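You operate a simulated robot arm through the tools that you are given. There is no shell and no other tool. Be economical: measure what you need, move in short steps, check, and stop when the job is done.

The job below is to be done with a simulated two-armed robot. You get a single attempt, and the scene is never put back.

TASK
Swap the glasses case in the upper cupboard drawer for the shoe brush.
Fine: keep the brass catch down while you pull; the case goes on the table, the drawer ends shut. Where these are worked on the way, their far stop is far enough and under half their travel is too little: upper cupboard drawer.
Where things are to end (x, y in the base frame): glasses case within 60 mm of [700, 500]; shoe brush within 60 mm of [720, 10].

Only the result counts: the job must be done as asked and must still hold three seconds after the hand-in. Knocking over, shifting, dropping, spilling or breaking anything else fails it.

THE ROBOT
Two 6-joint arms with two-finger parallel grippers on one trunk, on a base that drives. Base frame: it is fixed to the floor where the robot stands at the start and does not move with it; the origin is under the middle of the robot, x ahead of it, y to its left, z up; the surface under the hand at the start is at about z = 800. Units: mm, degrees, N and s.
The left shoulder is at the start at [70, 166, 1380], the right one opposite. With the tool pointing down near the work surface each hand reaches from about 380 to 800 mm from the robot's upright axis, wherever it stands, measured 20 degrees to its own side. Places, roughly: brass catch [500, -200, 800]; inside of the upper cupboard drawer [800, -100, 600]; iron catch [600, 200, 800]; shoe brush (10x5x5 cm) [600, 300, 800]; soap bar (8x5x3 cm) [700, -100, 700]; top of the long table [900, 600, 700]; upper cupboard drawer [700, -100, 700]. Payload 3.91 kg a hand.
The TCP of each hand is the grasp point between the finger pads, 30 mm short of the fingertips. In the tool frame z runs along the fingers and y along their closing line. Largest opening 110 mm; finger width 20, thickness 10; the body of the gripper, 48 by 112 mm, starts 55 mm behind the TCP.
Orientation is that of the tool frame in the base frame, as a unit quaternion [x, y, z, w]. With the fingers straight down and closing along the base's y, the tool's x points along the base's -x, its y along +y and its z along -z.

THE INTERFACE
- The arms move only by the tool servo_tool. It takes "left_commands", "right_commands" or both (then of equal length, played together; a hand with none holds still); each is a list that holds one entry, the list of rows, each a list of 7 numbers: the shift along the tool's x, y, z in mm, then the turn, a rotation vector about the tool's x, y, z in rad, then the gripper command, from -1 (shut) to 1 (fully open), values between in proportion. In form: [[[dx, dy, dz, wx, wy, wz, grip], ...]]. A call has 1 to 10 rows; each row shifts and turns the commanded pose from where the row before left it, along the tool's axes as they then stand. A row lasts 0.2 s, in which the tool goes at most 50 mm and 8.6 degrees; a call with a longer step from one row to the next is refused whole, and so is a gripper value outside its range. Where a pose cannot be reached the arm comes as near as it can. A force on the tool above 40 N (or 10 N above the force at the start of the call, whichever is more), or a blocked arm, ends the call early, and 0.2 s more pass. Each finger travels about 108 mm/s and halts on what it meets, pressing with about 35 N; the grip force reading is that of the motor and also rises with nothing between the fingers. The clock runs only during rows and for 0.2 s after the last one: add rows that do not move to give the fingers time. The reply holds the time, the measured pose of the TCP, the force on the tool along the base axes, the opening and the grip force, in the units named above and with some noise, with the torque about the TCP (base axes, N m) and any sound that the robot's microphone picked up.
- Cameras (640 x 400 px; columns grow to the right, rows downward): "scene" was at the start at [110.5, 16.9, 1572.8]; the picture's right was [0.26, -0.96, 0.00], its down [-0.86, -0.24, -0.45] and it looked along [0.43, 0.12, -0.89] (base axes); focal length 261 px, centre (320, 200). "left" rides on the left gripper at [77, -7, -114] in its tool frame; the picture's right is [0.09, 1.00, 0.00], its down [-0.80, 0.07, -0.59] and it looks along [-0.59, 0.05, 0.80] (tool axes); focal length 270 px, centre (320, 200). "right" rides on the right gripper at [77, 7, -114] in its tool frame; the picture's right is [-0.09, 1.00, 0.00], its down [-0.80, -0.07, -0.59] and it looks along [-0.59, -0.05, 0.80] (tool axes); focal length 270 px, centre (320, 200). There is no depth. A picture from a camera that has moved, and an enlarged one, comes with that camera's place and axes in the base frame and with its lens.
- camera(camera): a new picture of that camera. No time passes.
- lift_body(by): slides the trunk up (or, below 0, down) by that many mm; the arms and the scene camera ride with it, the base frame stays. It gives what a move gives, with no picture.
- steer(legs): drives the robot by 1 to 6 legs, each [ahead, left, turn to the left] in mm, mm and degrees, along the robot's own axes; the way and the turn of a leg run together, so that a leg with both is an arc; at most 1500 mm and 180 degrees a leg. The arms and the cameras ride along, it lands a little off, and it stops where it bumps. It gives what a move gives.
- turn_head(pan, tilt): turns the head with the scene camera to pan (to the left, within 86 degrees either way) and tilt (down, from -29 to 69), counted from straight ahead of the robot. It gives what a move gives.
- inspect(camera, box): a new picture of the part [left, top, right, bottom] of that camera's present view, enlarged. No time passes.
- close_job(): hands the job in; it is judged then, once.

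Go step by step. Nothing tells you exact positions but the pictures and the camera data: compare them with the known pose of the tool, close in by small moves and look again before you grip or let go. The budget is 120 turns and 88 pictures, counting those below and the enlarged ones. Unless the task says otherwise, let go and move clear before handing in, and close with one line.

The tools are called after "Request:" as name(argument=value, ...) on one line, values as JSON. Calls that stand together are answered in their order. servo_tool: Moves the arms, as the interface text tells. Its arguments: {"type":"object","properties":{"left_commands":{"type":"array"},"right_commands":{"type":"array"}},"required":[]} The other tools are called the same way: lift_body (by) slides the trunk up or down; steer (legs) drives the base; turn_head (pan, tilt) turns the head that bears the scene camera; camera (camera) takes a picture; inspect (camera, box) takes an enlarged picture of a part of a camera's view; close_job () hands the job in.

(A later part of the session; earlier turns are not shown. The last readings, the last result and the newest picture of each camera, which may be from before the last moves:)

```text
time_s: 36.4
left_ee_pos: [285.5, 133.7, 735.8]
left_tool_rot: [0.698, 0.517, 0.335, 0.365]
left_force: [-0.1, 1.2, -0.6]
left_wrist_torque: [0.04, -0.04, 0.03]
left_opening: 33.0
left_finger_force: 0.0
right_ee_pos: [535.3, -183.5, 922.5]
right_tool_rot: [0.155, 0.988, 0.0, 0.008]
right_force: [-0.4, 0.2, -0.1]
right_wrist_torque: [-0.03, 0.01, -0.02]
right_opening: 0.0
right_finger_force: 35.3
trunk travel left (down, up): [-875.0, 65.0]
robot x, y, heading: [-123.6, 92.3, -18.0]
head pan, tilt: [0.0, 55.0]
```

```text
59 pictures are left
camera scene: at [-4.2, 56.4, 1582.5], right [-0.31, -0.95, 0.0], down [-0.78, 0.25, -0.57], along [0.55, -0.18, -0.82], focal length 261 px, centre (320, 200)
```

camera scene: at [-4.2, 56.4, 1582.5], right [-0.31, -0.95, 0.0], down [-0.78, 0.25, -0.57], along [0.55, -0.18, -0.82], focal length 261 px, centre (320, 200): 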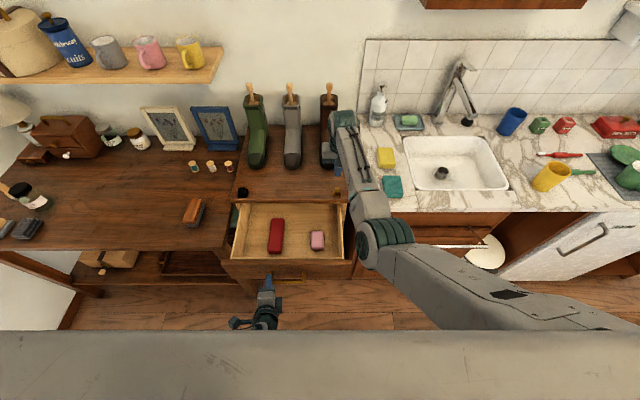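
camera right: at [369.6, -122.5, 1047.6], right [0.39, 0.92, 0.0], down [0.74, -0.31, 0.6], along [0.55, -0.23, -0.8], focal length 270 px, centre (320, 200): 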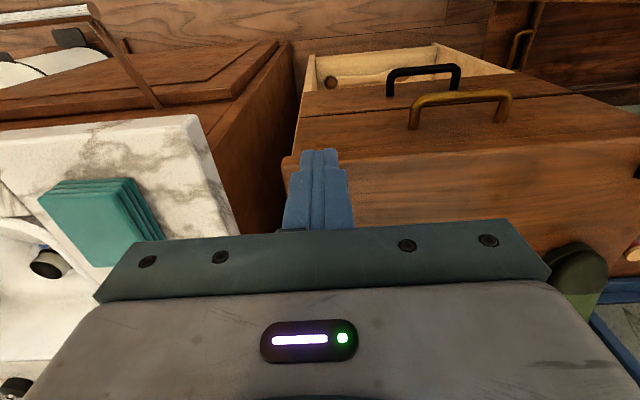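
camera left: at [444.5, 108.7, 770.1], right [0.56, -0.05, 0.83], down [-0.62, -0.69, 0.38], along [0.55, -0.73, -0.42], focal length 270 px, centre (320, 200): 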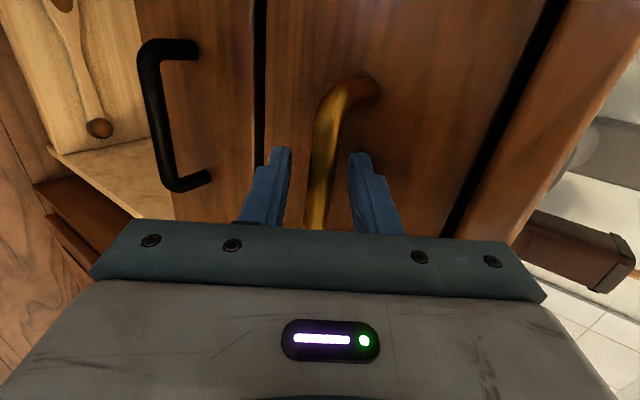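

The case lies at about base (487, 69) and the brush is on the table. The left arm is cramped, so I'll drive back 100 mm, raise the left hand and turn it to point down.

Request:
steer(legs=[[-110, 0, 0]])

Request:
servo_tool(left_commands=[[[0, 20.5, -14, 0, 0, 0, 0], [0, 20.5, -14, 0, 0, 0, 0.5], [0, 20.5, -14, 0, 0, 0, 1], [0, 20.5, -14, 0, 0, 0, 1], [0, 20.5, -14, 0, 0, 0, 1], [0, 20.5, -14, 0, 0, 0, 1], [0, 20.5, -14, 0, 0, 0, 1], [0, 20.5, -14, 0, 0, 0, 1]]])

Request:
servo_tool(left_commands=[[[0, 0, 0, 0.14, 0, 0, 1], [0, 0, 0, 0.14, 0, 0, 1], [0, 0, 0, 0.14, 0, 0, 1], [0, 0, 0, 0.14, 0, 0, 1], [0, 0, 0, 0.14, 0, 0, 1], [0, 0, 0, 0.14, 0, 0, 1], [0, 0, 0, 0.12, 0, 0, 1], [0, 0, 0, 0, 0, 0, 1]]])

```text
time_s: 37.5
left_ee_pos: [182.5, 167.7, 735.4]
left_tool_rot: [0.697, 0.517, 0.335, 0.367]
left_force: [0.1, -0.6, 0.4]
left_wrist_torque: [0.0, -0.01, 0.01]
left_opening: 32.9
left_finger_force: 0.0
right_ee_pos: [432.2, -150.4, 920.4]
right_tool_rot: [0.156, 0.988, 0.0, 0.009]
right_force: [0.9, -0.6, 1.3]
right_wrist_torque: [0.01, 0.0, 0.0]
right_opening: 0.0
right_finger_force: 34.9
trunk travel left (down, up): [-875.0, 65.0]
robot x, y, heading: [-229.1, 127.7, -17.8]
head pan, tilt: [0.0, 55.0]
```

```text
time_s: 38.7
left_ee_pos: [193.4, 197.8, 850.4]
left_tool_rot: [0.729, 0.452, 0.371, 0.357]
left_force: [-0.2, 1.0, -0.1]
left_wrist_torque: [0.03, -0.02, 0.0]
left_opening: 110.2
left_finger_force: 0.1
right_ee_pos: [430.5, -149.3, 921.2]
right_tool_rot: [0.155, 0.988, 0.001, 0.009]
right_force: [-0.2, -0.3, -0.4]
right_wrist_torque: [-0.02, 0.01, -0.01]
right_opening: 0.1
right_finger_force: 35.0
trunk travel left (down, up): [-875.0, 65.0]
robot x, y, heading: [-221.6, 128.8, -18.0]
head pan, tilt: [0.0, 55.0]
stopped in row 5 (left hand): the arm was blocked; the commanded pose is now the measured one
```

```text
time_s: 40.7
left_ee_pos: [196.4, 227.2, 844.4]
left_tool_rot: [0.814, 0.561, 0.141, -0.044]
left_force: [1.0, 0.0, 0.2]
left_wrist_torque: [0.0, 0.02, -0.01]
left_opening: 109.9
left_finger_force: 0.0
right_ee_pos: [430.5, -148.6, 922.3]
right_tool_rot: [0.156, 0.988, 0.001, 0.01]
right_force: [0.2, 0.0, -0.2]
right_wrist_torque: [0.0, -0.01, -0.01]
right_opening: 0.0
right_finger_force: 35.3
trunk travel left (down, up): [-875.0, 65.0]
robot x, y, heading: [-220.7, 125.8, -17.8]
head pan, tilt: [0.0, 55.0]
stopped in row 8 (left hand): the arm was blocked; the commanded pose is now the measured one
```

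The left arm is close to its inner limit, so I'll move it forward and up first. Then I'll finish turning it straight down with the jaws closing across the case.

Request:
servo_tool(left_commands=[[[3.6, 20.7, -7.5, 0, 0, 0, 1], [3.6, 20.7, -7.5, 0, 0, 0, 1], [3.6, 20.7, -7.5, 0, 0, 0, 1], [3.6, 20.7, -7.5, 0, 0, 0, 1], [3.6, 20.7, -7.5, 0, 0, 0, 1], [3.6, 20.7, -7.5, 0, 0, 0, 1], [0, 0, 0, 0.0248, -0.0122, -0.1342, 1], [0, 0, 0, 0.0248, -0.0122, -0.1342, 1], [0, 0, 0, 0.0248, -0.0122, -0.1342, 1], [0, 0, 0, 0.0248, -0.0122, -0.1342, 1]]])

Request:
servo_tool(left_commands=[[[0, 0, 0, 0.0248, -0.0122, -0.1342, 1], [0, 0, 0, 0.0248, -0.0122, -0.1342, 1], [0, 0, 0, 0.0248, -0.0122, -0.1342, 1], [0, 0, 0, 0.0248, -0.0122, -0.1342, 1], [0, 0, 0, 0.0248, -0.0122, -0.1342, 1], [0, 0, 0, 0.0248, -0.0122, -0.1342, 1], [0, 0, 0, 0.0248, -0.0122, -0.1342, 1], [0, 0, 0, 0.0248, -0.0122, -0.1342, 1], [0, 0, 0, 0, 0, 0, 1]]])

Request:
inspect(camera="scene", box=[160, 130, 400, 280])

Request:
camera(camera="left")

```text
time_s: 42.9
left_ee_pos: [309.1, 189.3, 904.5]
left_tool_rot: [0.635, 0.766, 0.097, -0.03]
left_force: [0.1, 0.4, 0.1]
left_wrist_torque: [-0.01, -0.01, -0.01]
left_opening: 109.9
left_finger_force: 0.1
right_ee_pos: [431.2, -149.2, 922.8]
right_tool_rot: [0.156, 0.988, 0.001, 0.01]
right_force: [0.3, -0.8, -0.7]
right_wrist_torque: [0.01, 0.0, -0.04]
right_opening: 0.0
right_finger_force: 35.1
trunk travel left (down, up): [-875.0, 65.0]
robot x, y, heading: [-223.2, 126.5, -18.3]
head pan, tilt: [0.0, 55.0]
```

```text
time_s: 44.9
left_ee_pos: [308.6, 189.5, 905.3]
left_tool_rot: [0.153, 0.988, -0.003, 0.0]
left_force: [0.5, 0.3, 0.1]
left_wrist_torque: [-0.03, 0.01, 0.0]
left_opening: 109.8
left_finger_force: 0.0
right_ee_pos: [432.0, -148.3, 923.1]
right_tool_rot: [0.156, 0.988, 0.0, 0.009]
right_force: [-0.4, 0.9, -0.1]
right_wrist_torque: [0.04, 0.01, 0.0]
right_opening: 0.1
right_finger_force: 35.3
trunk travel left (down, up): [-875.0, 65.0]
robot x, y, heading: [-223.3, 129.4, -17.9]
head pan, tilt: [0.0, 55.0]
```

```text
2.67 times, centred on (280, 205) of scene
camera zoom: at [-107.8, 89.9, 1582.5], right [-0.31, -0.95, 0.0], down [-0.78, 0.25, -0.57], along [0.55, -0.18, -0.82], focal length 696 px, centre (427, 187)
```

zoom: 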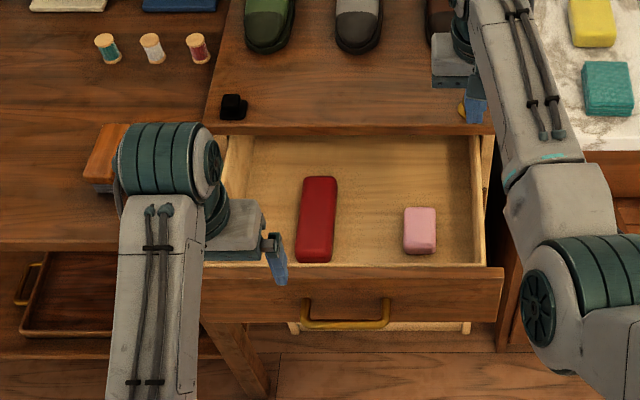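

```text
57 pictures are left
camera left: at [233.3, 206.0, 1019.5], right [0.22, 0.98, 0.0], down [0.79, -0.17, 0.59], along [0.58, -0.13, -0.8], focal length 270 px, centre (320, 200)
```

left: 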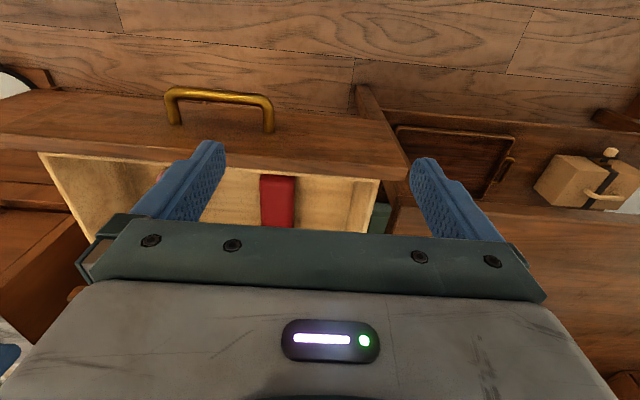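

The left hand points straight down. The case is about 130 x 53 mm, centred near f 648, l 165, with its base at about z 660. I'll move above it and check.

Request:
servo_tool(left_commands=[[[-26.5, -6.9, 0, 0, 0, 0, 1], [-26.5, -6.9, 0, 0, 0, 0, 1], [-26.5, -6.9, 0, 0, 0, 0, 1], [-26.5, -6.9, 0, 0, 0, 0, 1], [-26.5, -6.9, 0, 0, 0, 0, 1], [-26.5, -6.9, 10, 0, 0, 0, 1], [-26.5, -6.9, 20, 0, 0, 0, 1], [-26.5, -6.9, 20, 0, 0, 0, 1], [0, 0, 20, 0, 0, 0, 1], [0, 0, 0, 0, 0, 0, 1]]])

Request:
inspect(camera="scene", box=[200, 140, 380, 260])

Request:
camera(camera="left")

```text
time_s: 47.1
left_ee_pos: [492.2, 73.2, 834.2]
left_tool_rot: [0.153, 0.988, -0.002, -0.001]
left_force: [-0.2, 0.4, 0.3]
left_wrist_torque: [0.01, -0.01, 0.01]
left_opening: 109.9
left_finger_force: 0.2
right_ee_pos: [431.0, -149.3, 922.4]
right_tool_rot: [0.156, 0.988, 0.0, 0.009]
right_force: [-0.3, 0.4, -0.5]
right_wrist_torque: [0.0, 0.0, 0.01]
right_opening: 0.1
right_finger_force: 35.3
trunk travel left (down, up): [-875.0, 65.0]
robot x, y, heading: [-222.0, 129.6, -17.9]
head pan, tilt: [0.0, 55.0]
```

```text
3.33 times, centred on (290, 200) of scene
camera zoom: at [-108.1, 90.2, 1582.6], right [-0.31, -0.95, 0.0], down [-0.78, 0.25, -0.57], along [0.55, -0.18, -0.82], focal length 870 px, centre (420, 200)
```

zoom: 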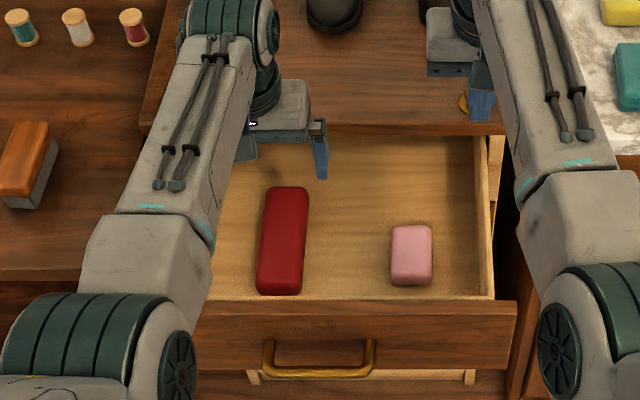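

```text
55 pictures are left
camera left: at [417.6, 89.1, 949.3], right [0.22, 0.98, 0.0], down [0.79, -0.17, 0.59], along [0.58, -0.13, -0.8], focal length 270 px, centre (320, 200)
```

left: 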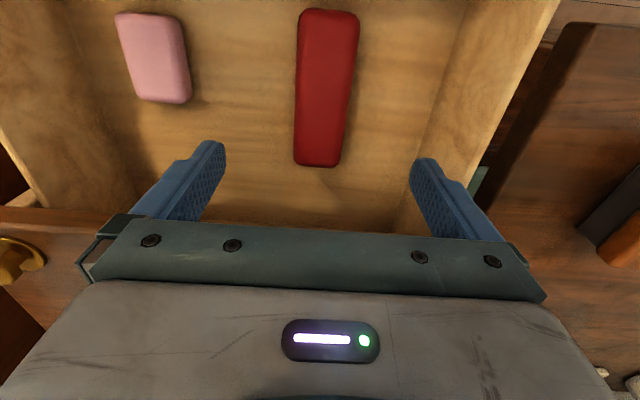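

The left hand is centred over the case. I'll descend to z of about 698 with the tips just above the drawer floor, then grip.

Request:
servo_tool(left_commands=[[[0, 0, 25, 0, 0, 0, 1], [0, 0, 25, 0, 0, 0, 1], [0, 0, 25, 0, 0, 0, 1], [0, 0, 20, 0, 0, 0, 1], [0, 0, 15, 0, 0, 0, 1], [0, 0, 10, 0, 0, 0, 1], [0, 0, 8, 0, 0, 0, 1], [0, 0, 6, 0, 0, 0, 1], [0, 0, 0, 0, 0, 0, 1]]])

Request:
camera(camera="left")

```text
time_s: 49.1
left_ee_pos: [476.6, 82.5, 721.7]
left_tool_rot: [0.154, 0.988, -0.002, 0.0]
left_force: [0.2, -1.0, -0.3]
left_wrist_torque: [0.0, -0.01, 0.02]
left_opening: 109.9
left_finger_force: 0.1
left hand out of reach, approached as far as the arm can: row 4, 5, 6, 7, 8
right_ee_pos: [431.0, -149.9, 922.8]
right_tool_rot: [0.156, 0.988, 0.0, 0.009]
right_force: [0.7, 0.1, -0.3]
right_wrist_torque: [0.01, 0.0, -0.01]
right_opening: 0.0
right_finger_force: 35.2
trunk travel left (down, up): [-875.0, 65.0]
robot x, y, heading: [-224.7, 124.7, -17.9]
head pan, tilt: [0.0, 55.0]
```

```text
54 pictures are left
camera left: at [400.6, 98.8, 837.2], right [0.22, 0.98, 0.0], down [0.78, -0.17, 0.59], along [0.58, -0.13, -0.8], focal length 270 px, centre (320, 200)
```

left: 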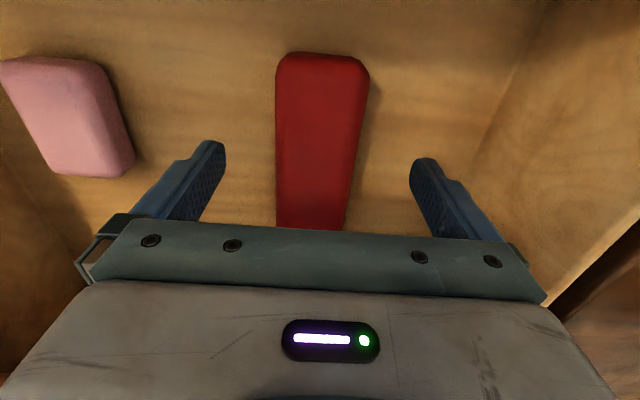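

The arm is fully stretched 25 mm too high. I'll raise the hand, lower the trunk 80 mm and come down again.

Request:
servo_tool(left_commands=[[[0, 0, -25, 0, 0, 0, 1], [0, 0, -25, 0, 0, 0, 1], [0, 0, -20, 0, 0, 0, 1], [0, 0, 0, 0, 0, 0, 1]]], right_commands=[[[0, 0, -25, 0, 0, 0, -1], [0, 0, -25, 0, 0, 0, -1], [0, 0, -20, 0, 0, 0, -1], [0, 0, 0, 0, 0, 0, -1]]])

Request:
lift_body(by=-80)

```text
time_s: 50.1
left_ee_pos: [474.6, 82.6, 792.2]
left_tool_rot: [0.153, 0.988, -0.002, -0.001]
left_force: [0.6, 0.9, -0.9]
left_wrist_torque: [-0.02, -0.01, 0.02]
left_opening: 110.0
left_finger_force: 0.1
right_ee_pos: [430.2, -147.7, 992.8]
right_tool_rot: [0.156, 0.988, 0.0, 0.009]
right_force: [0.3, -0.5, 0.1]
right_wrist_torque: [0.01, 0.0, 0.05]
right_opening: 0.2
right_finger_force: 34.7
trunk travel left (down, up): [-875.0, 65.0]
robot x, y, heading: [-224.0, 129.1, -18.2]
head pan, tilt: [0.0, 55.0]
```

```text
time_s: 51.3
left_ee_pos: [475.0, 82.4, 713.3]
left_tool_rot: [0.153, 0.988, -0.002, 0.0]
left_force: [-0.6, 0.2, 0.1]
left_wrist_torque: [0.0, -0.01, 0.0]
left_opening: 109.9
left_finger_force: 0.0
right_ee_pos: [429.7, -148.2, 912.6]
right_tool_rot: [0.156, 0.988, 0.0, 0.009]
right_force: [0.3, -0.3, 0.1]
right_wrist_torque: [0.02, 0.01, 0.03]
right_opening: 0.2
right_finger_force: 35.0
trunk travel left (down, up): [-795.0, 145.0]
robot x, y, heading: [-226.7, 128.2, -18.1]
head pan, tilt: [0.0, 55.0]
```

Now I'll shift 18 mm forward to the case's middle, lower to about 698 and close.

Request:
servo_tool(left_commands=[[[-9, -1.5, 0, 0, 0, 0, 1], [-9, -1.5, 0, 0, 0, 0, 1], [0, 0, 5, 0, 0, 0, 1], [0, 0, 5, 0, 0, 0, 1], [0, 0, 5, 0, 0, 0, 1], [0, 0, 0, 0, 0, 0, 0], [0, 0, 0, 0, 0, 0, -1], [0, 0, 0, 0, 0, 0, -1], [0, 0, 0, 0, 0, 0, -1]]])

Request:
camera(camera="left")

```text
time_s: 53.3
left_ee_pos: [491.4, 75.4, 698.3]
left_tool_rot: [0.153, 0.988, -0.003, -0.001]
left_force: [-0.6, -0.7, -0.5]
left_wrist_torque: [0.01, -0.05, 0.04]
left_opening: 54.4
left_finger_force: 35.0
right_ee_pos: [429.7, -148.2, 911.7]
right_tool_rot: [0.156, 0.988, 0.0, 0.009]
right_force: [-0.4, 0.3, 0.5]
right_wrist_torque: [0.03, 0.0, 0.0]
right_opening: 0.0
right_finger_force: 35.5
trunk travel left (down, up): [-795.0, 145.0]
robot x, y, heading: [-228.0, 125.5, -17.8]
head pan, tilt: [0.0, 55.0]
```

```text
53 pictures are left
camera left: at [416.2, 91.3, 812.9], right [0.22, 0.98, 0.0], down [0.79, -0.17, 0.59], along [0.58, -0.13, -0.8], focal length 270 px, centre (320, 200)
```

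left: 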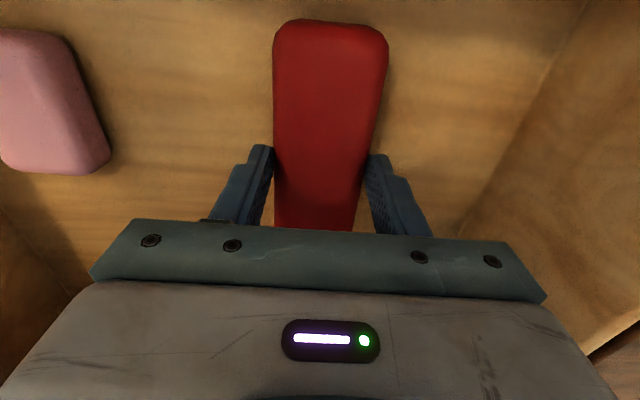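

The case is gripped at 54 mm. I'll lift it out using the arm and check the hold.

Request:
servo_tool(left_commands=[[[0, 0, -10, 0, 0, 0, -1], [0, 0, -20, 0, 0, 0, -1], [0, 0, -25, 0, 0, 0, -1], [0, 0, -25, 0, 0, 0, -1], [0, 0, -25, 0, 0, 0, -1], [0, 0, -25, 0, 0, 0, -1], [0, 0, -25, 0, 0, 0, -1], [0, 0, -25, 0, 0, 0, -1], [0, 0, 0, 0, 0, 0, -1]]])

Request:
lift_body(by=80)

Request:
camera(camera="scene")

```text
time_s: 55.3
left_ee_pos: [491.1, 75.6, 877.9]
left_tool_rot: [0.154, 0.988, -0.002, 0.0]
left_force: [-0.1, 0.7, -0.7]
left_wrist_torque: [0.02, 0.01, 0.0]
left_opening: 54.5
left_finger_force: 35.3
right_ee_pos: [430.6, -149.2, 912.3]
right_tool_rot: [0.155, 0.988, 0.0, 0.009]
right_force: [0.3, -0.9, 0.4]
right_wrist_torque: [-0.05, 0.0, -0.03]
right_opening: 0.0
right_finger_force: 34.9
trunk travel left (down, up): [-795.0, 145.0]
robot x, y, heading: [-224.1, 126.3, -17.8]
head pan, tilt: [0.0, 55.0]
```

```text
time_s: 56.5
left_ee_pos: [490.9, 74.3, 957.3]
left_tool_rot: [0.153, 0.988, -0.002, 0.0]
left_force: [0.0, 0.7, -0.7]
left_wrist_torque: [0.02, 0.0, 0.0]
left_opening: 54.4
left_finger_force: 34.5
right_ee_pos: [430.4, -148.9, 992.9]
right_tool_rot: [0.156, 0.988, 0.001, 0.009]
right_force: [-0.4, -0.5, 0.5]
right_wrist_torque: [-0.02, 0.01, 0.0]
right_opening: 0.3
right_finger_force: 35.2
trunk travel left (down, up): [-875.0, 65.0]
robot x, y, heading: [-223.4, 128.4, -17.9]
head pan, tilt: [0.0, 55.0]
```

```text
52 pictures are left
camera scene: at [-107.4, 90.0, 1582.4], right [-0.31, -0.95, 0.0], down [-0.78, 0.25, -0.57], along [0.55, -0.18, -0.82], focal length 261 px, centre (320, 200)
```

scene: 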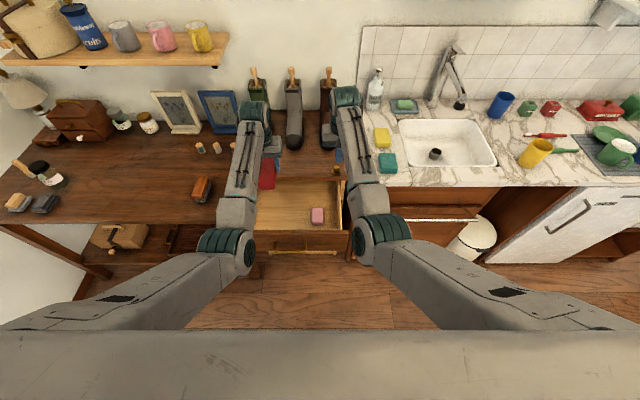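

The case is up and clear. Table top is at z of about 716, and the goal in my frame is f 715, l 635. I'll pull the right hand back, slide the robot left 430 and drive forward 120.

Request:
servo_tool(right_commands=[[[25, -8, 0, 0, 0, 0, -1], [25, -8, 0, 0, 0, 0, -1], [25, -8, 0, 0, 0, 0, -1], [25, -8, 0, 0, 0, 0, -1], [25, -8, 0, 0, 0, 0, -1], [25, -8, 0, 0, 0, 0, -1], [0, 0, 0, 0, 0, 0, -1]]])

Request:
steer(legs=[[0, 430, 0], [120, 0, 0]])

Request:
camera(camera="scene")

Request:
camera(camera="left")

```text
time_s: 58.0
left_ee_pos: [492.0, 74.9, 958.3]
left_tool_rot: [0.153, 0.988, -0.001, -0.001]
left_force: [0.1, 0.3, -1.6]
left_wrist_torque: [-0.02, 0.01, 0.0]
left_opening: 54.2
left_finger_force: 35.3
right_ee_pos: [325.0, -194.9, 1054.4]
right_tool_rot: [0.166, 0.982, -0.039, 0.083]
right_force: [-0.3, 1.2, 0.5]
right_wrist_torque: [0.0, 0.02, 0.0]
right_opening: 0.0
right_finger_force: 35.0
right hand out of reach, approached as far as the arm can: row 6
trunk travel left (down, up): [-875.0, 65.0]
robot x, y, heading: [-224.4, 130.3, -17.9]
head pan, tilt: [0.0, 55.0]
stopped in row 7 (right hand): the arm was blocked; the commanded pose is now the measured one
```

```text
time_s: 61.4
left_ee_pos: [735.9, 440.7, 958.9]
left_tool_rot: [0.158, 0.987, -0.003, -0.001]
left_force: [-0.9, 0.0, -0.3]
left_wrist_torque: [-0.01, 0.01, 0.0]
left_opening: 54.2
left_finger_force: 35.1
right_ee_pos: [568.1, 172.1, 1055.6]
right_tool_rot: [0.17, 0.981, -0.04, 0.084]
right_force: [-0.1, 0.5, 0.2]
right_wrist_torque: [0.01, 0.01, -0.02]
right_opening: 0.0
right_finger_force: 34.7
trunk travel left (down, up): [-875.0, 65.0]
robot x, y, heading: [25.6, 497.7, -18.4]
head pan, tilt: [0.0, 55.0]
```

```text
51 pictures are left
camera scene: at [138.0, 459.8, 1582.8], right [-0.31, -0.95, 0.0], down [-0.78, 0.26, -0.57], along [0.55, -0.18, -0.82], focal length 261 px, centre (320, 200)
```

scene: 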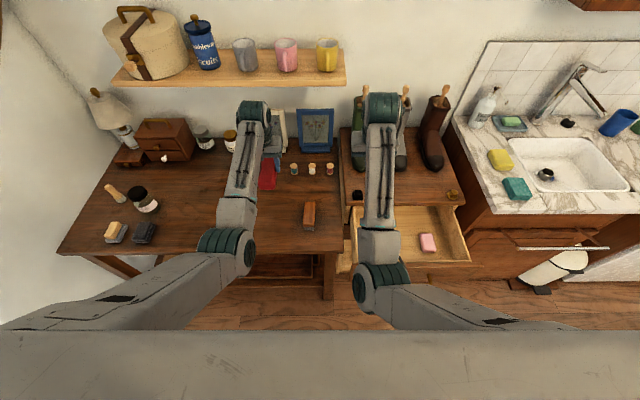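

```text
50 pictures are left
camera left: at [661.8, 457.6, 1073.8], right [0.23, 0.97, 0.0], down [0.78, -0.18, 0.6], along [0.58, -0.14, -0.8], focal length 270 px, centre (320, 200)
```

left: 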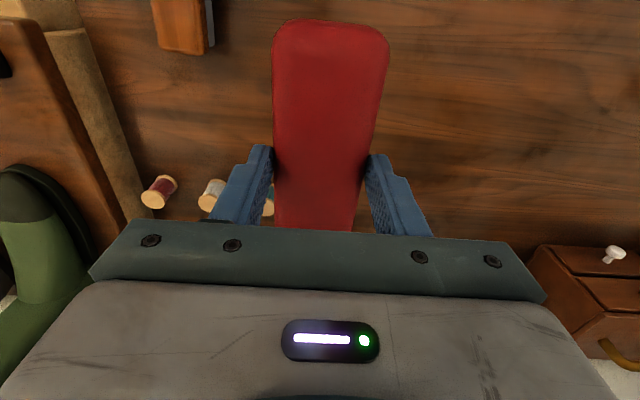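

The case hangs at (736, 441), so I'll shift it over (700, 500) and descend most of the way.

Request:
servo_tool(left_commands=[[[17.6, 14.9, 0, 0, 0, 0, -1], [17.6, 14.9, 0, 0, 0, 0, -1], [17.6, 14.9, 0, 0, 0, 0, -1], [0, 0, 30, 0, 0, 0, -1], [0, 0, 30, 0, 0, 0, -1], [0, 0, 30, 0, 0, 0, -1], [0, 0, 30, 0, 0, 0, -1], [0, 0, 25, 0, 0, 0, -1], [0, 0, 25, 0, 0, 0, -1], [0, 0, 0, 0, 0, 0, -1]]])

Request:
inspect(camera="scene", box=[120, 120, 360, 270])

```text
time_s: 63.6
left_ee_pos: [702.1, 498.4, 790.9]
left_tool_rot: [0.156, 0.988, -0.002, 0.003]
left_force: [5.4, 0.1, 16.8]
left_wrist_torque: [0.23, 0.57, -0.03]
left_opening: 54.1
left_finger_force: 34.6
right_ee_pos: [567.2, 170.1, 1056.4]
right_tool_rot: [0.17, 0.981, -0.04, 0.083]
right_force: [-0.2, 0.0, 0.7]
right_wrist_torque: [0.01, -0.01, -0.01]
right_opening: 0.0
right_finger_force: 35.1
trunk travel left (down, up): [-875.0, 65.0]
robot x, y, heading: [25.7, 496.4, -18.3]
head pan, tilt: [0.0, 55.0]
```

```text
2.67 times, centred on (240, 195) of scene
camera zoom: at [137.5, 458.4, 1583.0], right [-0.31, -0.95, 0.0], down [-0.78, 0.26, -0.57], along [0.55, -0.18, -0.82], focal length 696 px, centre (533, 213)
```

zoom: 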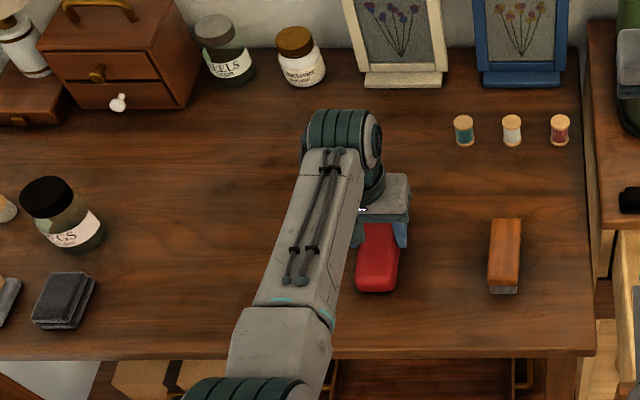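

Contact is felt at z 791, so the case is standing on the table at about (702, 498). I'll open and rise clear.

Request:
servo_tool(left_commands=[[[0, 0, 0, 0, 0, 0, 0.3], [0, 0, 0, 0, 0, 0, 0.7], [0, 0, 0, 0, 0, 0, 0.7], [0, 0, -15, 0, 0, 0, 0.7], [0, 0, -25, 0, 0, 0, 0.7], [0, 0, -25, 0, 0, 0, 0.7], [0, 0, -25, 0, 0, 0, 0.7], [0, 0, 0, 0, 0, 0, 0.7]]])

Request:
inspect(camera="scene", box=[120, 120, 360, 270])

Request:
camera(camera="left")

```text
time_s: 65.4
left_ee_pos: [702.4, 498.6, 878.4]
left_tool_rot: [0.157, 0.988, -0.002, 0.0]
left_force: [-0.4, -0.4, -0.4]
left_wrist_torque: [0.01, -0.01, 0.01]
left_opening: 93.6
left_finger_force: 0.0
right_ee_pos: [568.9, 170.7, 1054.5]
right_tool_rot: [0.17, 0.981, -0.04, 0.083]
right_force: [0.0, -0.7, 0.0]
right_wrist_torque: [-0.02, -0.03, 0.0]
right_opening: 0.0
right_finger_force: 35.0
trunk travel left (down, up): [-875.0, 65.0]
robot x, y, heading: [24.2, 499.1, -18.2]
head pan, tilt: [0.0, 55.0]
```

```text
2.67 times, centred on (240, 195) of scene
camera zoom: at [140.0, 458.4, 1582.5], right [-0.31, -0.95, 0.0], down [-0.78, 0.26, -0.57], along [0.54, -0.18, -0.82], focal length 696 px, centre (533, 213)
```

zoom: 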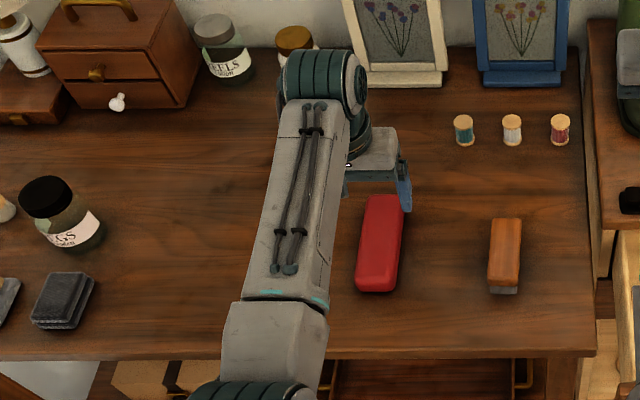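

```text
47 pictures are left
camera left: at [627.0, 515.3, 993.0], right [0.23, 0.97, 0.0], down [0.78, -0.18, 0.59], along [0.58, -0.14, -0.8], focal length 270 px, centre (320, 200)
```

left: 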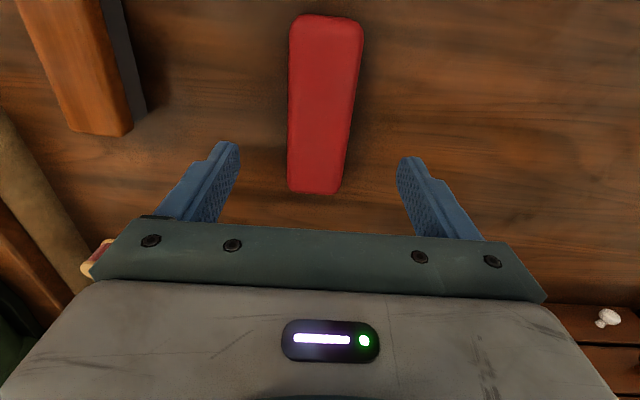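

The case stands on the table near (702, 498). The brush triangulates to about (623, 339) with its top at z 786, lying along the robot's heading. I'll strafe right so the left hand comes over it.

Request:
steer(legs=[[-25, -177, 0]])

Request:
camera(camera="left")

Request:
inspect(camera="scene", box=[140, 120, 380, 270])

```text
time_s: 66.9
left_ee_pos: [624.9, 338.0, 877.9]
left_tool_rot: [0.157, 0.988, -0.003, 0.0]
left_force: [0.5, -0.3, 0.2]
left_wrist_torque: [0.01, -0.02, -0.01]
left_opening: 93.8
left_finger_force: 0.0
right_ee_pos: [491.4, 13.1, 1055.0]
right_tool_rot: [0.171, 0.981, -0.042, 0.082]
right_force: [-0.3, 0.2, 0.3]
right_wrist_torque: [0.03, 0.03, 0.01]
right_opening: 0.2
right_finger_force: 35.3
trunk travel left (down, up): [-875.0, 65.0]
robot x, y, heading: [-60.1, 337.2, -18.3]
head pan, tilt: [0.0, 55.0]
```

```text
46 pictures are left
camera left: at [549.1, 357.0, 991.9], right [0.23, 0.97, -0.01], down [0.78, -0.18, 0.59], along [0.58, -0.14, -0.8], focal length 270 px, centre (320, 200)
```

left: 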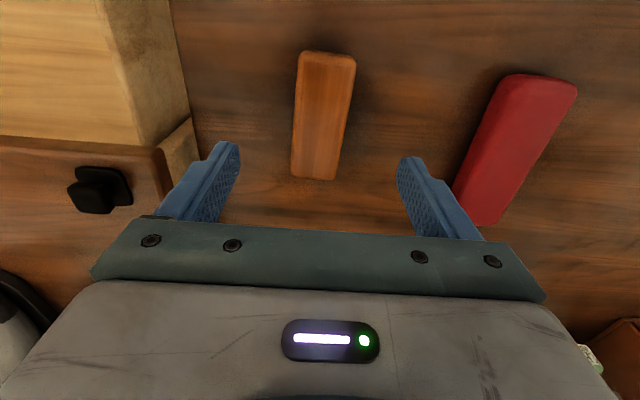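

```text
2.67 times, centred on (260, 195) of scene
camera zoom: at [62.7, 301.6, 1582.4], right [-0.31, -0.95, 0.0], down [-0.78, 0.26, -0.57], along [0.54, -0.18, -0.82], focal length 696 px, centre (480, 213)
```

zoom: 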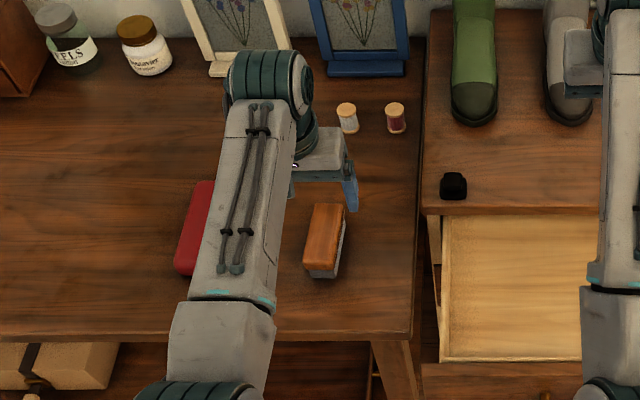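

The hand is well centred over the brush. I'll descend to z 772 and grip.

Request:
servo_tool(left_commands=[[[0, 0, 25, 0, 0, 0, 0.7], [0, 0, 25, 0, 0, 0, 0.7], [0, 0, 25, 0, 0, 0, 0.7], [0, 0, 15, 0, 0, 0, 0.7], [0, 0, 10, 0, 0, 0, 0.7], [0, 0, 5, 0, 0, 0, 0.7], [0, 0, 0, 0, 0, 0, 0], [0, 0, 0, 0, 0, 0, -1], [0, 0, 0, 0, 0, 0, -1]]])

Request:
camera(camera="left")

```text
time_s: 68.9
left_ee_pos: [623.2, 337.8, 772.3]
left_tool_rot: [0.158, 0.987, -0.002, -0.001]
left_force: [-0.3, -0.3, 0.4]
left_wrist_torque: [-0.02, -0.01, -0.03]
left_opening: 41.9
left_finger_force: 35.2
right_ee_pos: [489.9, 9.6, 1054.4]
right_tool_rot: [0.172, 0.981, -0.041, 0.082]
right_force: [0.0, 0.2, 0.7]
right_wrist_torque: [0.02, 0.01, -0.01]
right_opening: 0.0
right_finger_force: 35.0
trunk travel left (down, up): [-875.0, 65.0]
robot x, y, heading: [-51.8, 333.8, -18.6]
head pan, tilt: [0.0, 55.0]
```

```text
44 pictures are left
camera left: at [547.7, 354.8, 887.7], right [0.23, 0.97, 0.0], down [0.78, -0.18, 0.59], along [0.58, -0.14, -0.8], focal length 270 px, centre (320, 200)
```

left: 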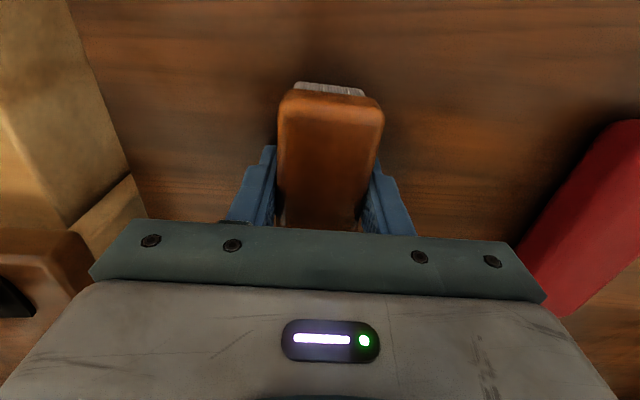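

The brush is held at 42 mm. I'll lift it 150 mm and drive so it comes over the spot (493, 83) in the open drawer.

Request:
servo_tool(left_commands=[[[0, 0, -15, 0, 0, 0, -1], [0, 0, -25, 0, 0, 0, -1], [0, 0, -25, 0, 0, 0, -1], [0, 0, -25, 0, 0, 0, -1], [0, 0, -25, 0, 0, 0, -1], [0, 0, -25, 0, 0, 0, -1], [0, 0, -20, 0, 0, 0, -1], [0, 0, 0, 0, 0, 0, -1]]])

Request:
steer(legs=[[-44, 0, 0], [0, -283, 0]])

Request:
camera(camera="left")

Request:
inspect(camera="scene", box=[160, 130, 400, 280])

```text
time_s: 70.7
left_ee_pos: [624.4, 337.5, 932.6]
left_tool_rot: [0.157, 0.988, -0.003, 0.0]
left_force: [-0.4, 0.3, -1.0]
left_wrist_torque: [0.02, -0.02, 0.01]
left_opening: 41.8
left_finger_force: 35.1
right_ee_pos: [491.1, 9.7, 1054.6]
right_tool_rot: [0.17, 0.981, -0.041, 0.083]
right_force: [-0.3, -0.7, -0.1]
right_wrist_torque: [0.02, 0.0, -0.01]
right_opening: 0.0
right_finger_force: 35.1
trunk travel left (down, up): [-875.0, 65.0]
robot x, y, heading: [-54.8, 336.6, -18.7]
head pan, tilt: [0.0, 55.0]
```

```text
time_s: 73.2
left_ee_pos: [492.7, 84.2, 932.5]
left_tool_rot: [0.158, 0.987, -0.002, 0.0]
left_force: [-0.8, -0.1, -1.2]
left_wrist_torque: [-0.02, -0.02, -0.01]
left_opening: 41.5
left_finger_force: 35.3
right_ee_pos: [358.6, -244.3, 1054.8]
right_tool_rot: [0.172, 0.981, -0.041, 0.082]
right_force: [0.3, 0.3, -0.6]
right_wrist_torque: [0.0, -0.01, -0.01]
right_opening: 0.1
right_finger_force: 35.2
trunk travel left (down, up): [-875.0, 65.0]
robot x, y, heading: [-185.6, 81.8, -18.7]
head pan, tilt: [0.0, 55.0]
```

```text
43 pictures are left
camera left: at [417.9, 100.3, 1047.3], right [0.23, 0.97, 0.0], down [0.78, -0.18, 0.59], along [0.58, -0.14, -0.8], focal length 270 px, centre (320, 200)
```

left: 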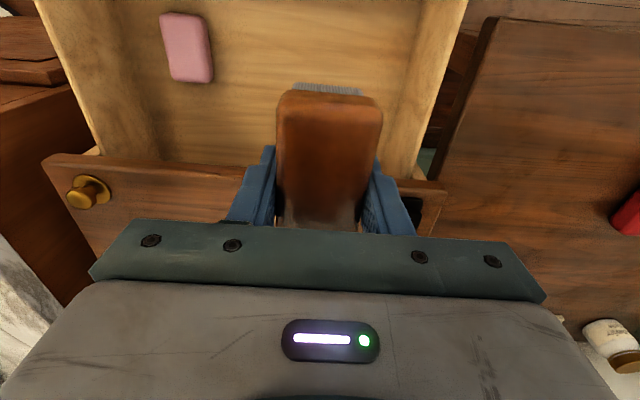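

```text
2.67 times, centred on (280, 205) of scene
camera zoom: at [-69.6, 45.4, 1582.5], right [-0.32, -0.95, 0.0], down [-0.78, 0.26, -0.57], along [0.54, -0.18, -0.82], focal length 696 px, centre (427, 187)
```

zoom: 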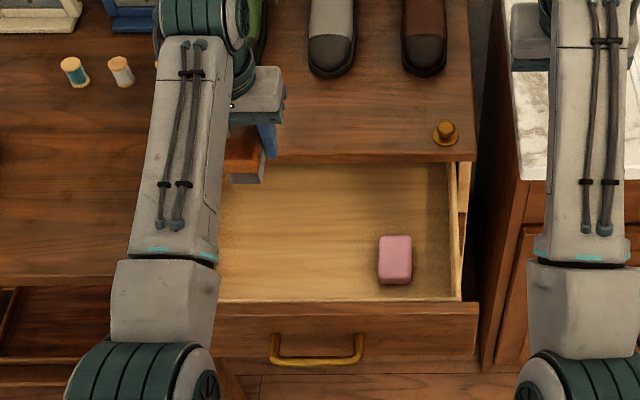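

The brush hangs above the drawer at (493, 84). I'll lower the trunk 120 mm, then go down to z of about 683.

Request:
lift_body(by=-120)

Request:
servo_tool(left_commands=[[[0, 0, 25, 0, 0, 0, -1], [0, 0, 25, 0, 0, 0, -1], [0, 0, 25, 0, 0, 0, -1], [0, 0, 20, 0, 0, 0, -1], [0, 0, 15, 0, 0, 0, -1], [0, 0, 8, 0, 0, 0, -1], [0, 0, 5, 0, 0, 0, -1], [0, 0, 3, 0, 0, 0, -1], [0, 0, 2, 0, 0, 0, -1], [0, 0, 0, 0, 0, 0, -1]]])

Request:
camera(camera="left")

```text
time_s: 74.7
left_ee_pos: [492.7, 82.5, 813.4]
left_tool_rot: [0.158, 0.987, -0.003, -0.001]
left_force: [-0.3, 0.0, -1.4]
left_wrist_torque: [-0.01, 0.02, -0.01]
left_opening: 41.2
left_finger_force: 35.1
right_ee_pos: [358.7, -246.6, 934.5]
right_tool_rot: [0.172, 0.981, -0.041, 0.083]
right_force: [0.0, 0.6, -0.2]
right_wrist_torque: [-0.02, -0.01, 0.0]
right_opening: 0.2
right_finger_force: 35.3
trunk travel left (down, up): [-755.0, 185.0]
robot x, y, heading: [-189.5, 78.2, -18.4]
head pan, tilt: [0.0, 55.0]
```

```text
time_s: 76.9
left_ee_pos: [492.2, 80.3, 683.7]
left_tool_rot: [0.158, 0.987, -0.002, 0.0]
left_force: [-0.4, 0.0, -1.0]
left_wrist_torque: [0.02, -0.02, 0.0]
left_opening: 41.5
left_finger_force: 34.8
right_ee_pos: [359.1, -245.7, 934.0]
right_tool_rot: [0.172, 0.981, -0.041, 0.082]
right_force: [-0.4, 0.0, 0.1]
right_wrist_torque: [0.01, -0.04, 0.0]
right_opening: 0.0
right_finger_force: 34.9
trunk travel left (down, up): [-755.0, 185.0]
robot x, y, heading: [-189.9, 82.5, -18.6]
head pan, tilt: [0.0, 55.0]
```

```text
41 pictures are left
camera left: at [418.1, 98.6, 799.4], right [0.23, 0.97, 0.0], down [0.78, -0.18, 0.59], along [0.58, -0.14, -0.8], focal length 270 px, centre (320, 200)
```

left: 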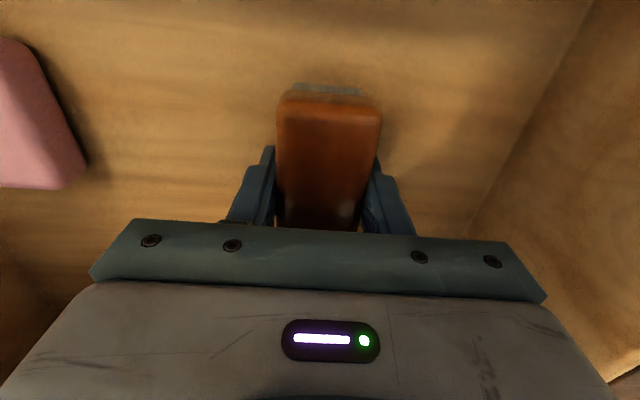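

The brush is a few millimetres above the floor. I'll creep down to contact.

Request:
servo_tool(left_commands=[[[0, 0, 1.5, 0, 0, 0, -1], [0, 0, 1.5, 0, 0, 0, -1], [0, 0, 1.5, 0, 0, 0, -1], [0, 0, 0, 0, 0, 0, -1]]])

```text
time_s: 77.9
left_ee_pos: [492.6, 81.4, 678.5]
left_tool_rot: [0.158, 0.987, -0.002, 0.0]
left_force: [0.0, 0.0, -1.8]
left_wrist_torque: [0.01, 0.01, -0.04]
left_opening: 41.6
left_finger_force: 35.1
right_ee_pos: [360.2, -247.2, 934.0]
right_tool_rot: [0.171, 0.981, -0.04, 0.083]
right_force: [-0.8, -0.1, 0.1]
right_wrist_torque: [-0.02, 0.0, 0.02]
right_opening: 0.1
right_finger_force: 35.1
trunk travel left (down, up): [-755.0, 185.0]
robot x, y, heading: [-182.8, 81.4, -18.2]
head pan, tilt: [0.0, 55.0]
```

Request:
servo_tool(left_commands=[[[0, 0, 1.5, 0, 0, 0, -1], [0, 0, 1.5, 0, 0, 0, -1], [0, 0, 1.5, 0, 0, 0, -1], [0, 0, 1.5, 0, 0, 0, -1], [0, 0, 0, 0, 0, 0, -1]]])

```text
time_s: 79.1
left_ee_pos: [492.6, 81.1, 680.2]
left_tool_rot: [0.158, 0.987, -0.002, 0.004]
left_force: [2.4, 3.2, 33.6]
left_wrist_torque: [0.2, 0.21, -0.05]
left_opening: 41.6
left_finger_force: 34.6
right_ee_pos: [356.3, -245.1, 936.9]
right_tool_rot: [0.172, 0.981, -0.04, 0.084]
right_force: [0.1, -0.5, 0.3]
right_wrist_torque: [0.05, 0.04, 0.04]
right_opening: 0.1
right_finger_force: 35.4
trunk travel left (down, up): [-755.0, 185.0]
robot x, y, heading: [-188.9, 78.5, -18.6]
head pan, tilt: [0.0, 55.0]
```

The brush now presses on the drawer floor at 680. I'll ease off, release, rise straight up and look.

Request:
servo_tool(left_commands=[[[0, 0, -3, 0, 0, 0, -1], [0, 0, 0, 0, 0, 0, 0.2], [0, 0, 0, 0, 0, 0, 0.4], [0, 0, 0, 0, 0, 0, 0.4], [0, 0, -15, 0, 0, 0, 0.4], [0, 0, -25, 0, 0, 0, 0.4], [0, 0, -25, 0, 0, 0, 0.4], [0, 0, -25, 0, 0, 0, 0.4], [0, 0, -25, 0, 0, 0, 0.4], [0, 0, -25, 0, 0, 0, 0.4]]])

Request:
lift_body(by=120)

Request:
inspect(camera="scene", box=[160, 130, 400, 280])

Request:
camera(camera="left")

```text
time_s: 81.3
left_ee_pos: [492.8, 81.5, 817.5]
left_tool_rot: [0.158, 0.987, -0.002, 0.0]
left_force: [0.1, 0.3, -0.9]
left_wrist_torque: [0.0, -0.02, 0.03]
left_opening: 77.1
left_finger_force: 0.0
right_ee_pos: [358.5, -245.3, 934.2]
right_tool_rot: [0.171, 0.981, -0.042, 0.082]
right_force: [0.6, -0.1, 0.8]
right_wrist_torque: [-0.04, -0.01, -0.01]
right_opening: 0.0
right_finger_force: 34.9
trunk travel left (down, up): [-755.0, 185.0]
robot x, y, heading: [-187.9, 78.5, -18.4]
head pan, tilt: [0.0, 55.0]
```

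```text
time_s: 82.8
left_ee_pos: [493.0, 83.0, 936.1]
left_tool_rot: [0.158, 0.987, -0.001, 0.0]
left_force: [0.6, 1.0, -0.3]
left_wrist_torque: [-0.03, -0.02, 0.0]
left_opening: 76.9
left_finger_force: 0.0
right_ee_pos: [359.0, -245.5, 1055.0]
right_tool_rot: [0.171, 0.981, -0.041, 0.083]
right_force: [-0.4, 0.0, 0.1]
right_wrist_torque: [0.02, 0.0, 0.0]
right_opening: 0.1
right_finger_force: 35.0
trunk travel left (down, up): [-875.0, 65.0]
robot x, y, heading: [-184.8, 80.9, -18.4]
head pan, tilt: [0.0, 55.0]
```

```text
2.67 times, centred on (280, 205) of scene
camera zoom: at [-69.6, 43.2, 1582.4], right [-0.32, -0.95, 0.0], down [-0.78, 0.26, -0.57], along [0.54, -0.18, -0.82], focal length 696 px, centre (427, 187)
```

zoom: 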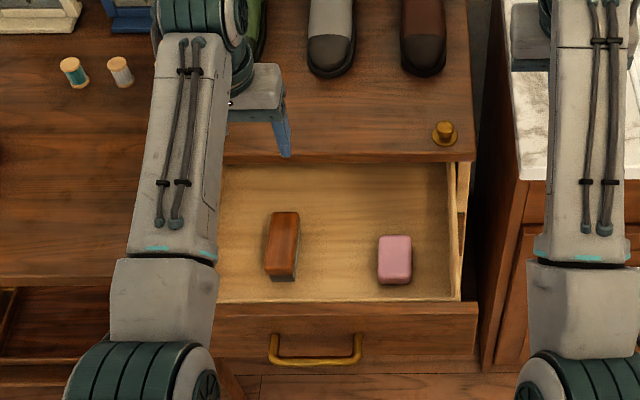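

```text
39 pictures are left
camera left: at [417.9, 99.3, 1051.6], right [0.23, 0.97, 0.0], down [0.78, -0.18, 0.59], along [0.58, -0.14, -0.8], focal length 270 px, centre (320, 200)
```

left: 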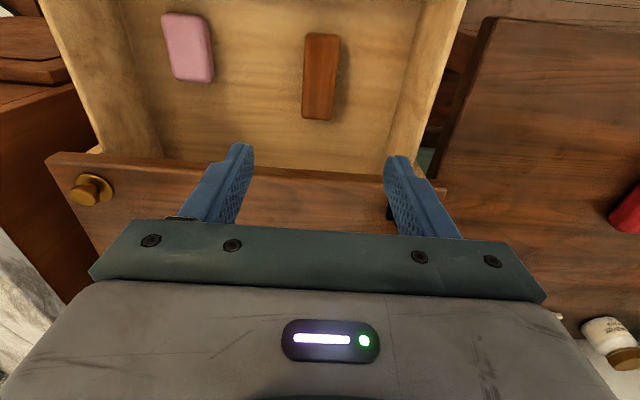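

The brush lies in the drawer at (493, 83), about 238 mm out from its goal. To shut the drawer I'll push the handle bar with the closed left fingers, so I first back the robot off and bring the hand in front of the bar.

Request:
steer(legs=[[-150, 0, 0]])

Request:
servo_tool(left_commands=[[[20, -12.2, 0, 0, 0, 0, 0], [20, -12.2, 0, 0, 0, 0, -1], [20, -12.2, 0, 0, 0, 0, -1], [20, -12.2, 0, 0, 0, 0, -1], [20, -12.2, 0, 0, 0, 0, -1], [0, 0, 25, 0, 0, 0, -1], [0, 0, 25, 0, 0, 0, -1], [0, 0, 25, 0, 0, 0, -1], [0, 0, 25, 0, 0, 0, -1], [0, 0, 0, 0, 0, 0, -1]]])

Request:
inspect(camera="scene", box=[160, 130, 400, 280])

Request:
camera(camera="left")

```text
time_s: 84.2
left_ee_pos: [352.6, 130.3, 935.2]
left_tool_rot: [0.157, 0.988, -0.002, -0.002]
left_force: [-0.2, 0.4, -0.7]
left_wrist_torque: [0.01, 0.0, -0.01]
left_opening: 77.1
left_finger_force: 0.0
right_ee_pos: [219.2, -198.4, 1052.2]
right_tool_rot: [0.171, 0.981, -0.041, 0.082]
right_force: [-0.4, 0.1, 0.4]
right_wrist_torque: [0.02, -0.02, 0.0]
right_opening: 0.0
right_finger_force: 34.7
trunk travel left (down, up): [-875.0, 65.0]
robot x, y, heading: [-328.8, 129.0, -18.2]
head pan, tilt: [0.0, 55.0]
```

```text
time_s: 86.3
left_ee_pos: [237.4, 103.1, 836.2]
left_tool_rot: [0.157, 0.988, -0.001, 0.0]
left_force: [0.6, -0.1, 0.4]
left_wrist_torque: [0.02, 0.02, 0.0]
left_opening: 0.1
left_finger_force: 35.0
right_ee_pos: [216.7, -198.2, 1054.6]
right_tool_rot: [0.171, 0.981, -0.04, 0.083]
right_force: [0.4, 0.0, -0.1]
right_wrist_torque: [0.03, -0.01, 0.0]
right_opening: 0.0
right_finger_force: 35.0
trunk travel left (down, up): [-875.0, 65.0]
robot x, y, heading: [-330.6, 128.7, -18.5]
head pan, tilt: [0.0, 55.0]
```

```text
2.67 times, centred on (280, 205) of scene
camera zoom: at [-211.9, 90.6, 1582.5], right [-0.32, -0.95, 0.0], down [-0.78, 0.26, -0.57], along [0.54, -0.18, -0.82], focal length 696 px, centre (427, 187)
```

zoom: 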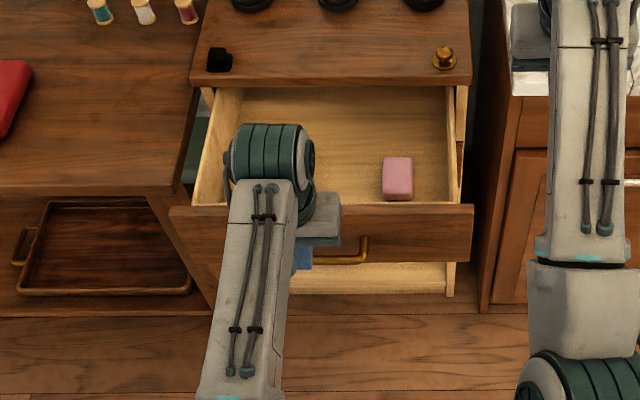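

```text
37 pictures are left
camera left: at [161.6, 120.3, 951.0], right [0.23, 0.97, 0.0], down [0.78, -0.18, 0.59], along [0.58, -0.14, -0.8], focal length 270 px, centre (320, 200)
```

left: 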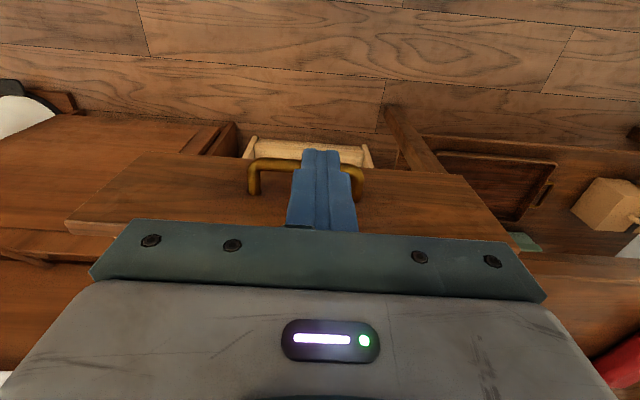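

The fingers are about 55 mm in front of the bar and almost central. I'll lower the trunk 60 mm and the hand to z 720, then check.

Request:
lift_body(by=-60)

Request:
servo_tool(left_commands=[[[0, -9, 14, 0, 0, 0, -1], [0, 0, 14, 0, 0, 0, -1], [0, 0, 14, 0, 0, 0, -1], [0, 0, 14, 0, 0, 0, -1], [-10, 0, 0, 0, 0, 0, -1], [-10, 0, 0, 0, 0, 0, -1], [0, 0, 0, 0, 0, 0, -1]]])

Request:
inspect(camera="scene", box=[200, 150, 360, 250])

Request:
camera(camera="left")

```text
time_s: 87.3
left_ee_pos: [237.5, 105.2, 776.3]
left_tool_rot: [0.157, 0.988, -0.002, 0.001]
left_force: [0.4, -0.4, -0.1]
left_wrist_torque: [0.0, 0.04, -0.01]
left_opening: 0.1
left_finger_force: 35.5
right_ee_pos: [217.8, -198.8, 993.8]
right_tool_rot: [0.171, 0.981, -0.041, 0.083]
right_force: [-0.2, -0.2, 0.8]
right_wrist_torque: [0.01, -0.05, 0.04]
right_opening: 0.0
right_finger_force: 34.6
trunk travel left (down, up): [-815.0, 125.0]
robot x, y, heading: [-327.7, 127.8, -18.6]
head pan, tilt: [0.0, 55.0]
```

```text
time_s: 89.0
left_ee_pos: [252.4, 88.6, 720.9]
left_tool_rot: [0.157, 0.988, -0.001, 0.0]
left_force: [0.6, 0.5, 0.1]
left_wrist_torque: [-0.01, -0.04, -0.01]
left_opening: 0.2
left_finger_force: 35.3
right_ee_pos: [217.3, -197.5, 994.1]
right_tool_rot: [0.171, 0.981, -0.041, 0.082]
right_force: [-0.2, 0.0, -0.9]
right_wrist_torque: [-0.04, -0.02, 0.01]
right_opening: 0.1
right_finger_force: 34.6
trunk travel left (down, up): [-815.0, 125.0]
robot x, y, heading: [-327.7, 130.8, -18.2]
head pan, tilt: [0.0, 55.0]
```

```text
4.00 times, centred on (280, 200) of scene
camera zoom: at [-212.3, 90.8, 1522.5], right [-0.32, -0.95, 0.0], down [-0.78, 0.26, -0.57], along [0.54, -0.18, -0.82], focal length 1045 px, centre (480, 200)
```

zoom: 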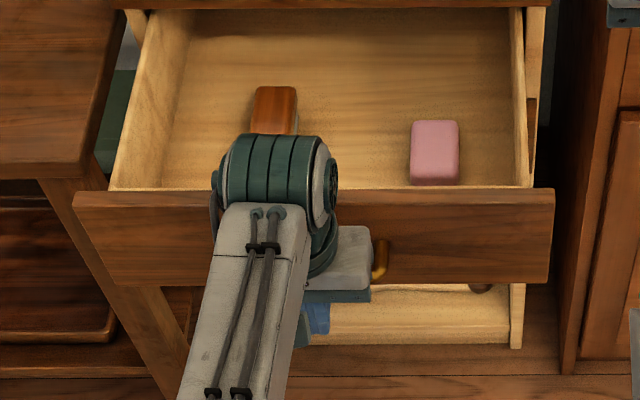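

```text
35 pictures are left
camera left: at [177.6, 105.1, 835.4], right [0.23, 0.97, 0.0], down [0.78, -0.18, 0.59], along [0.58, -0.14, -0.8], focal length 270 px, centre (320, 200)
```

left: 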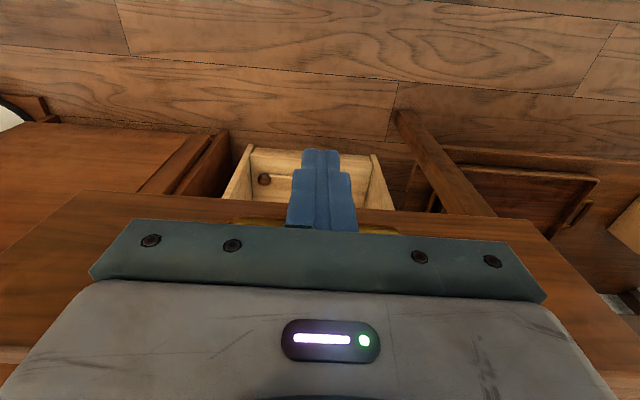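

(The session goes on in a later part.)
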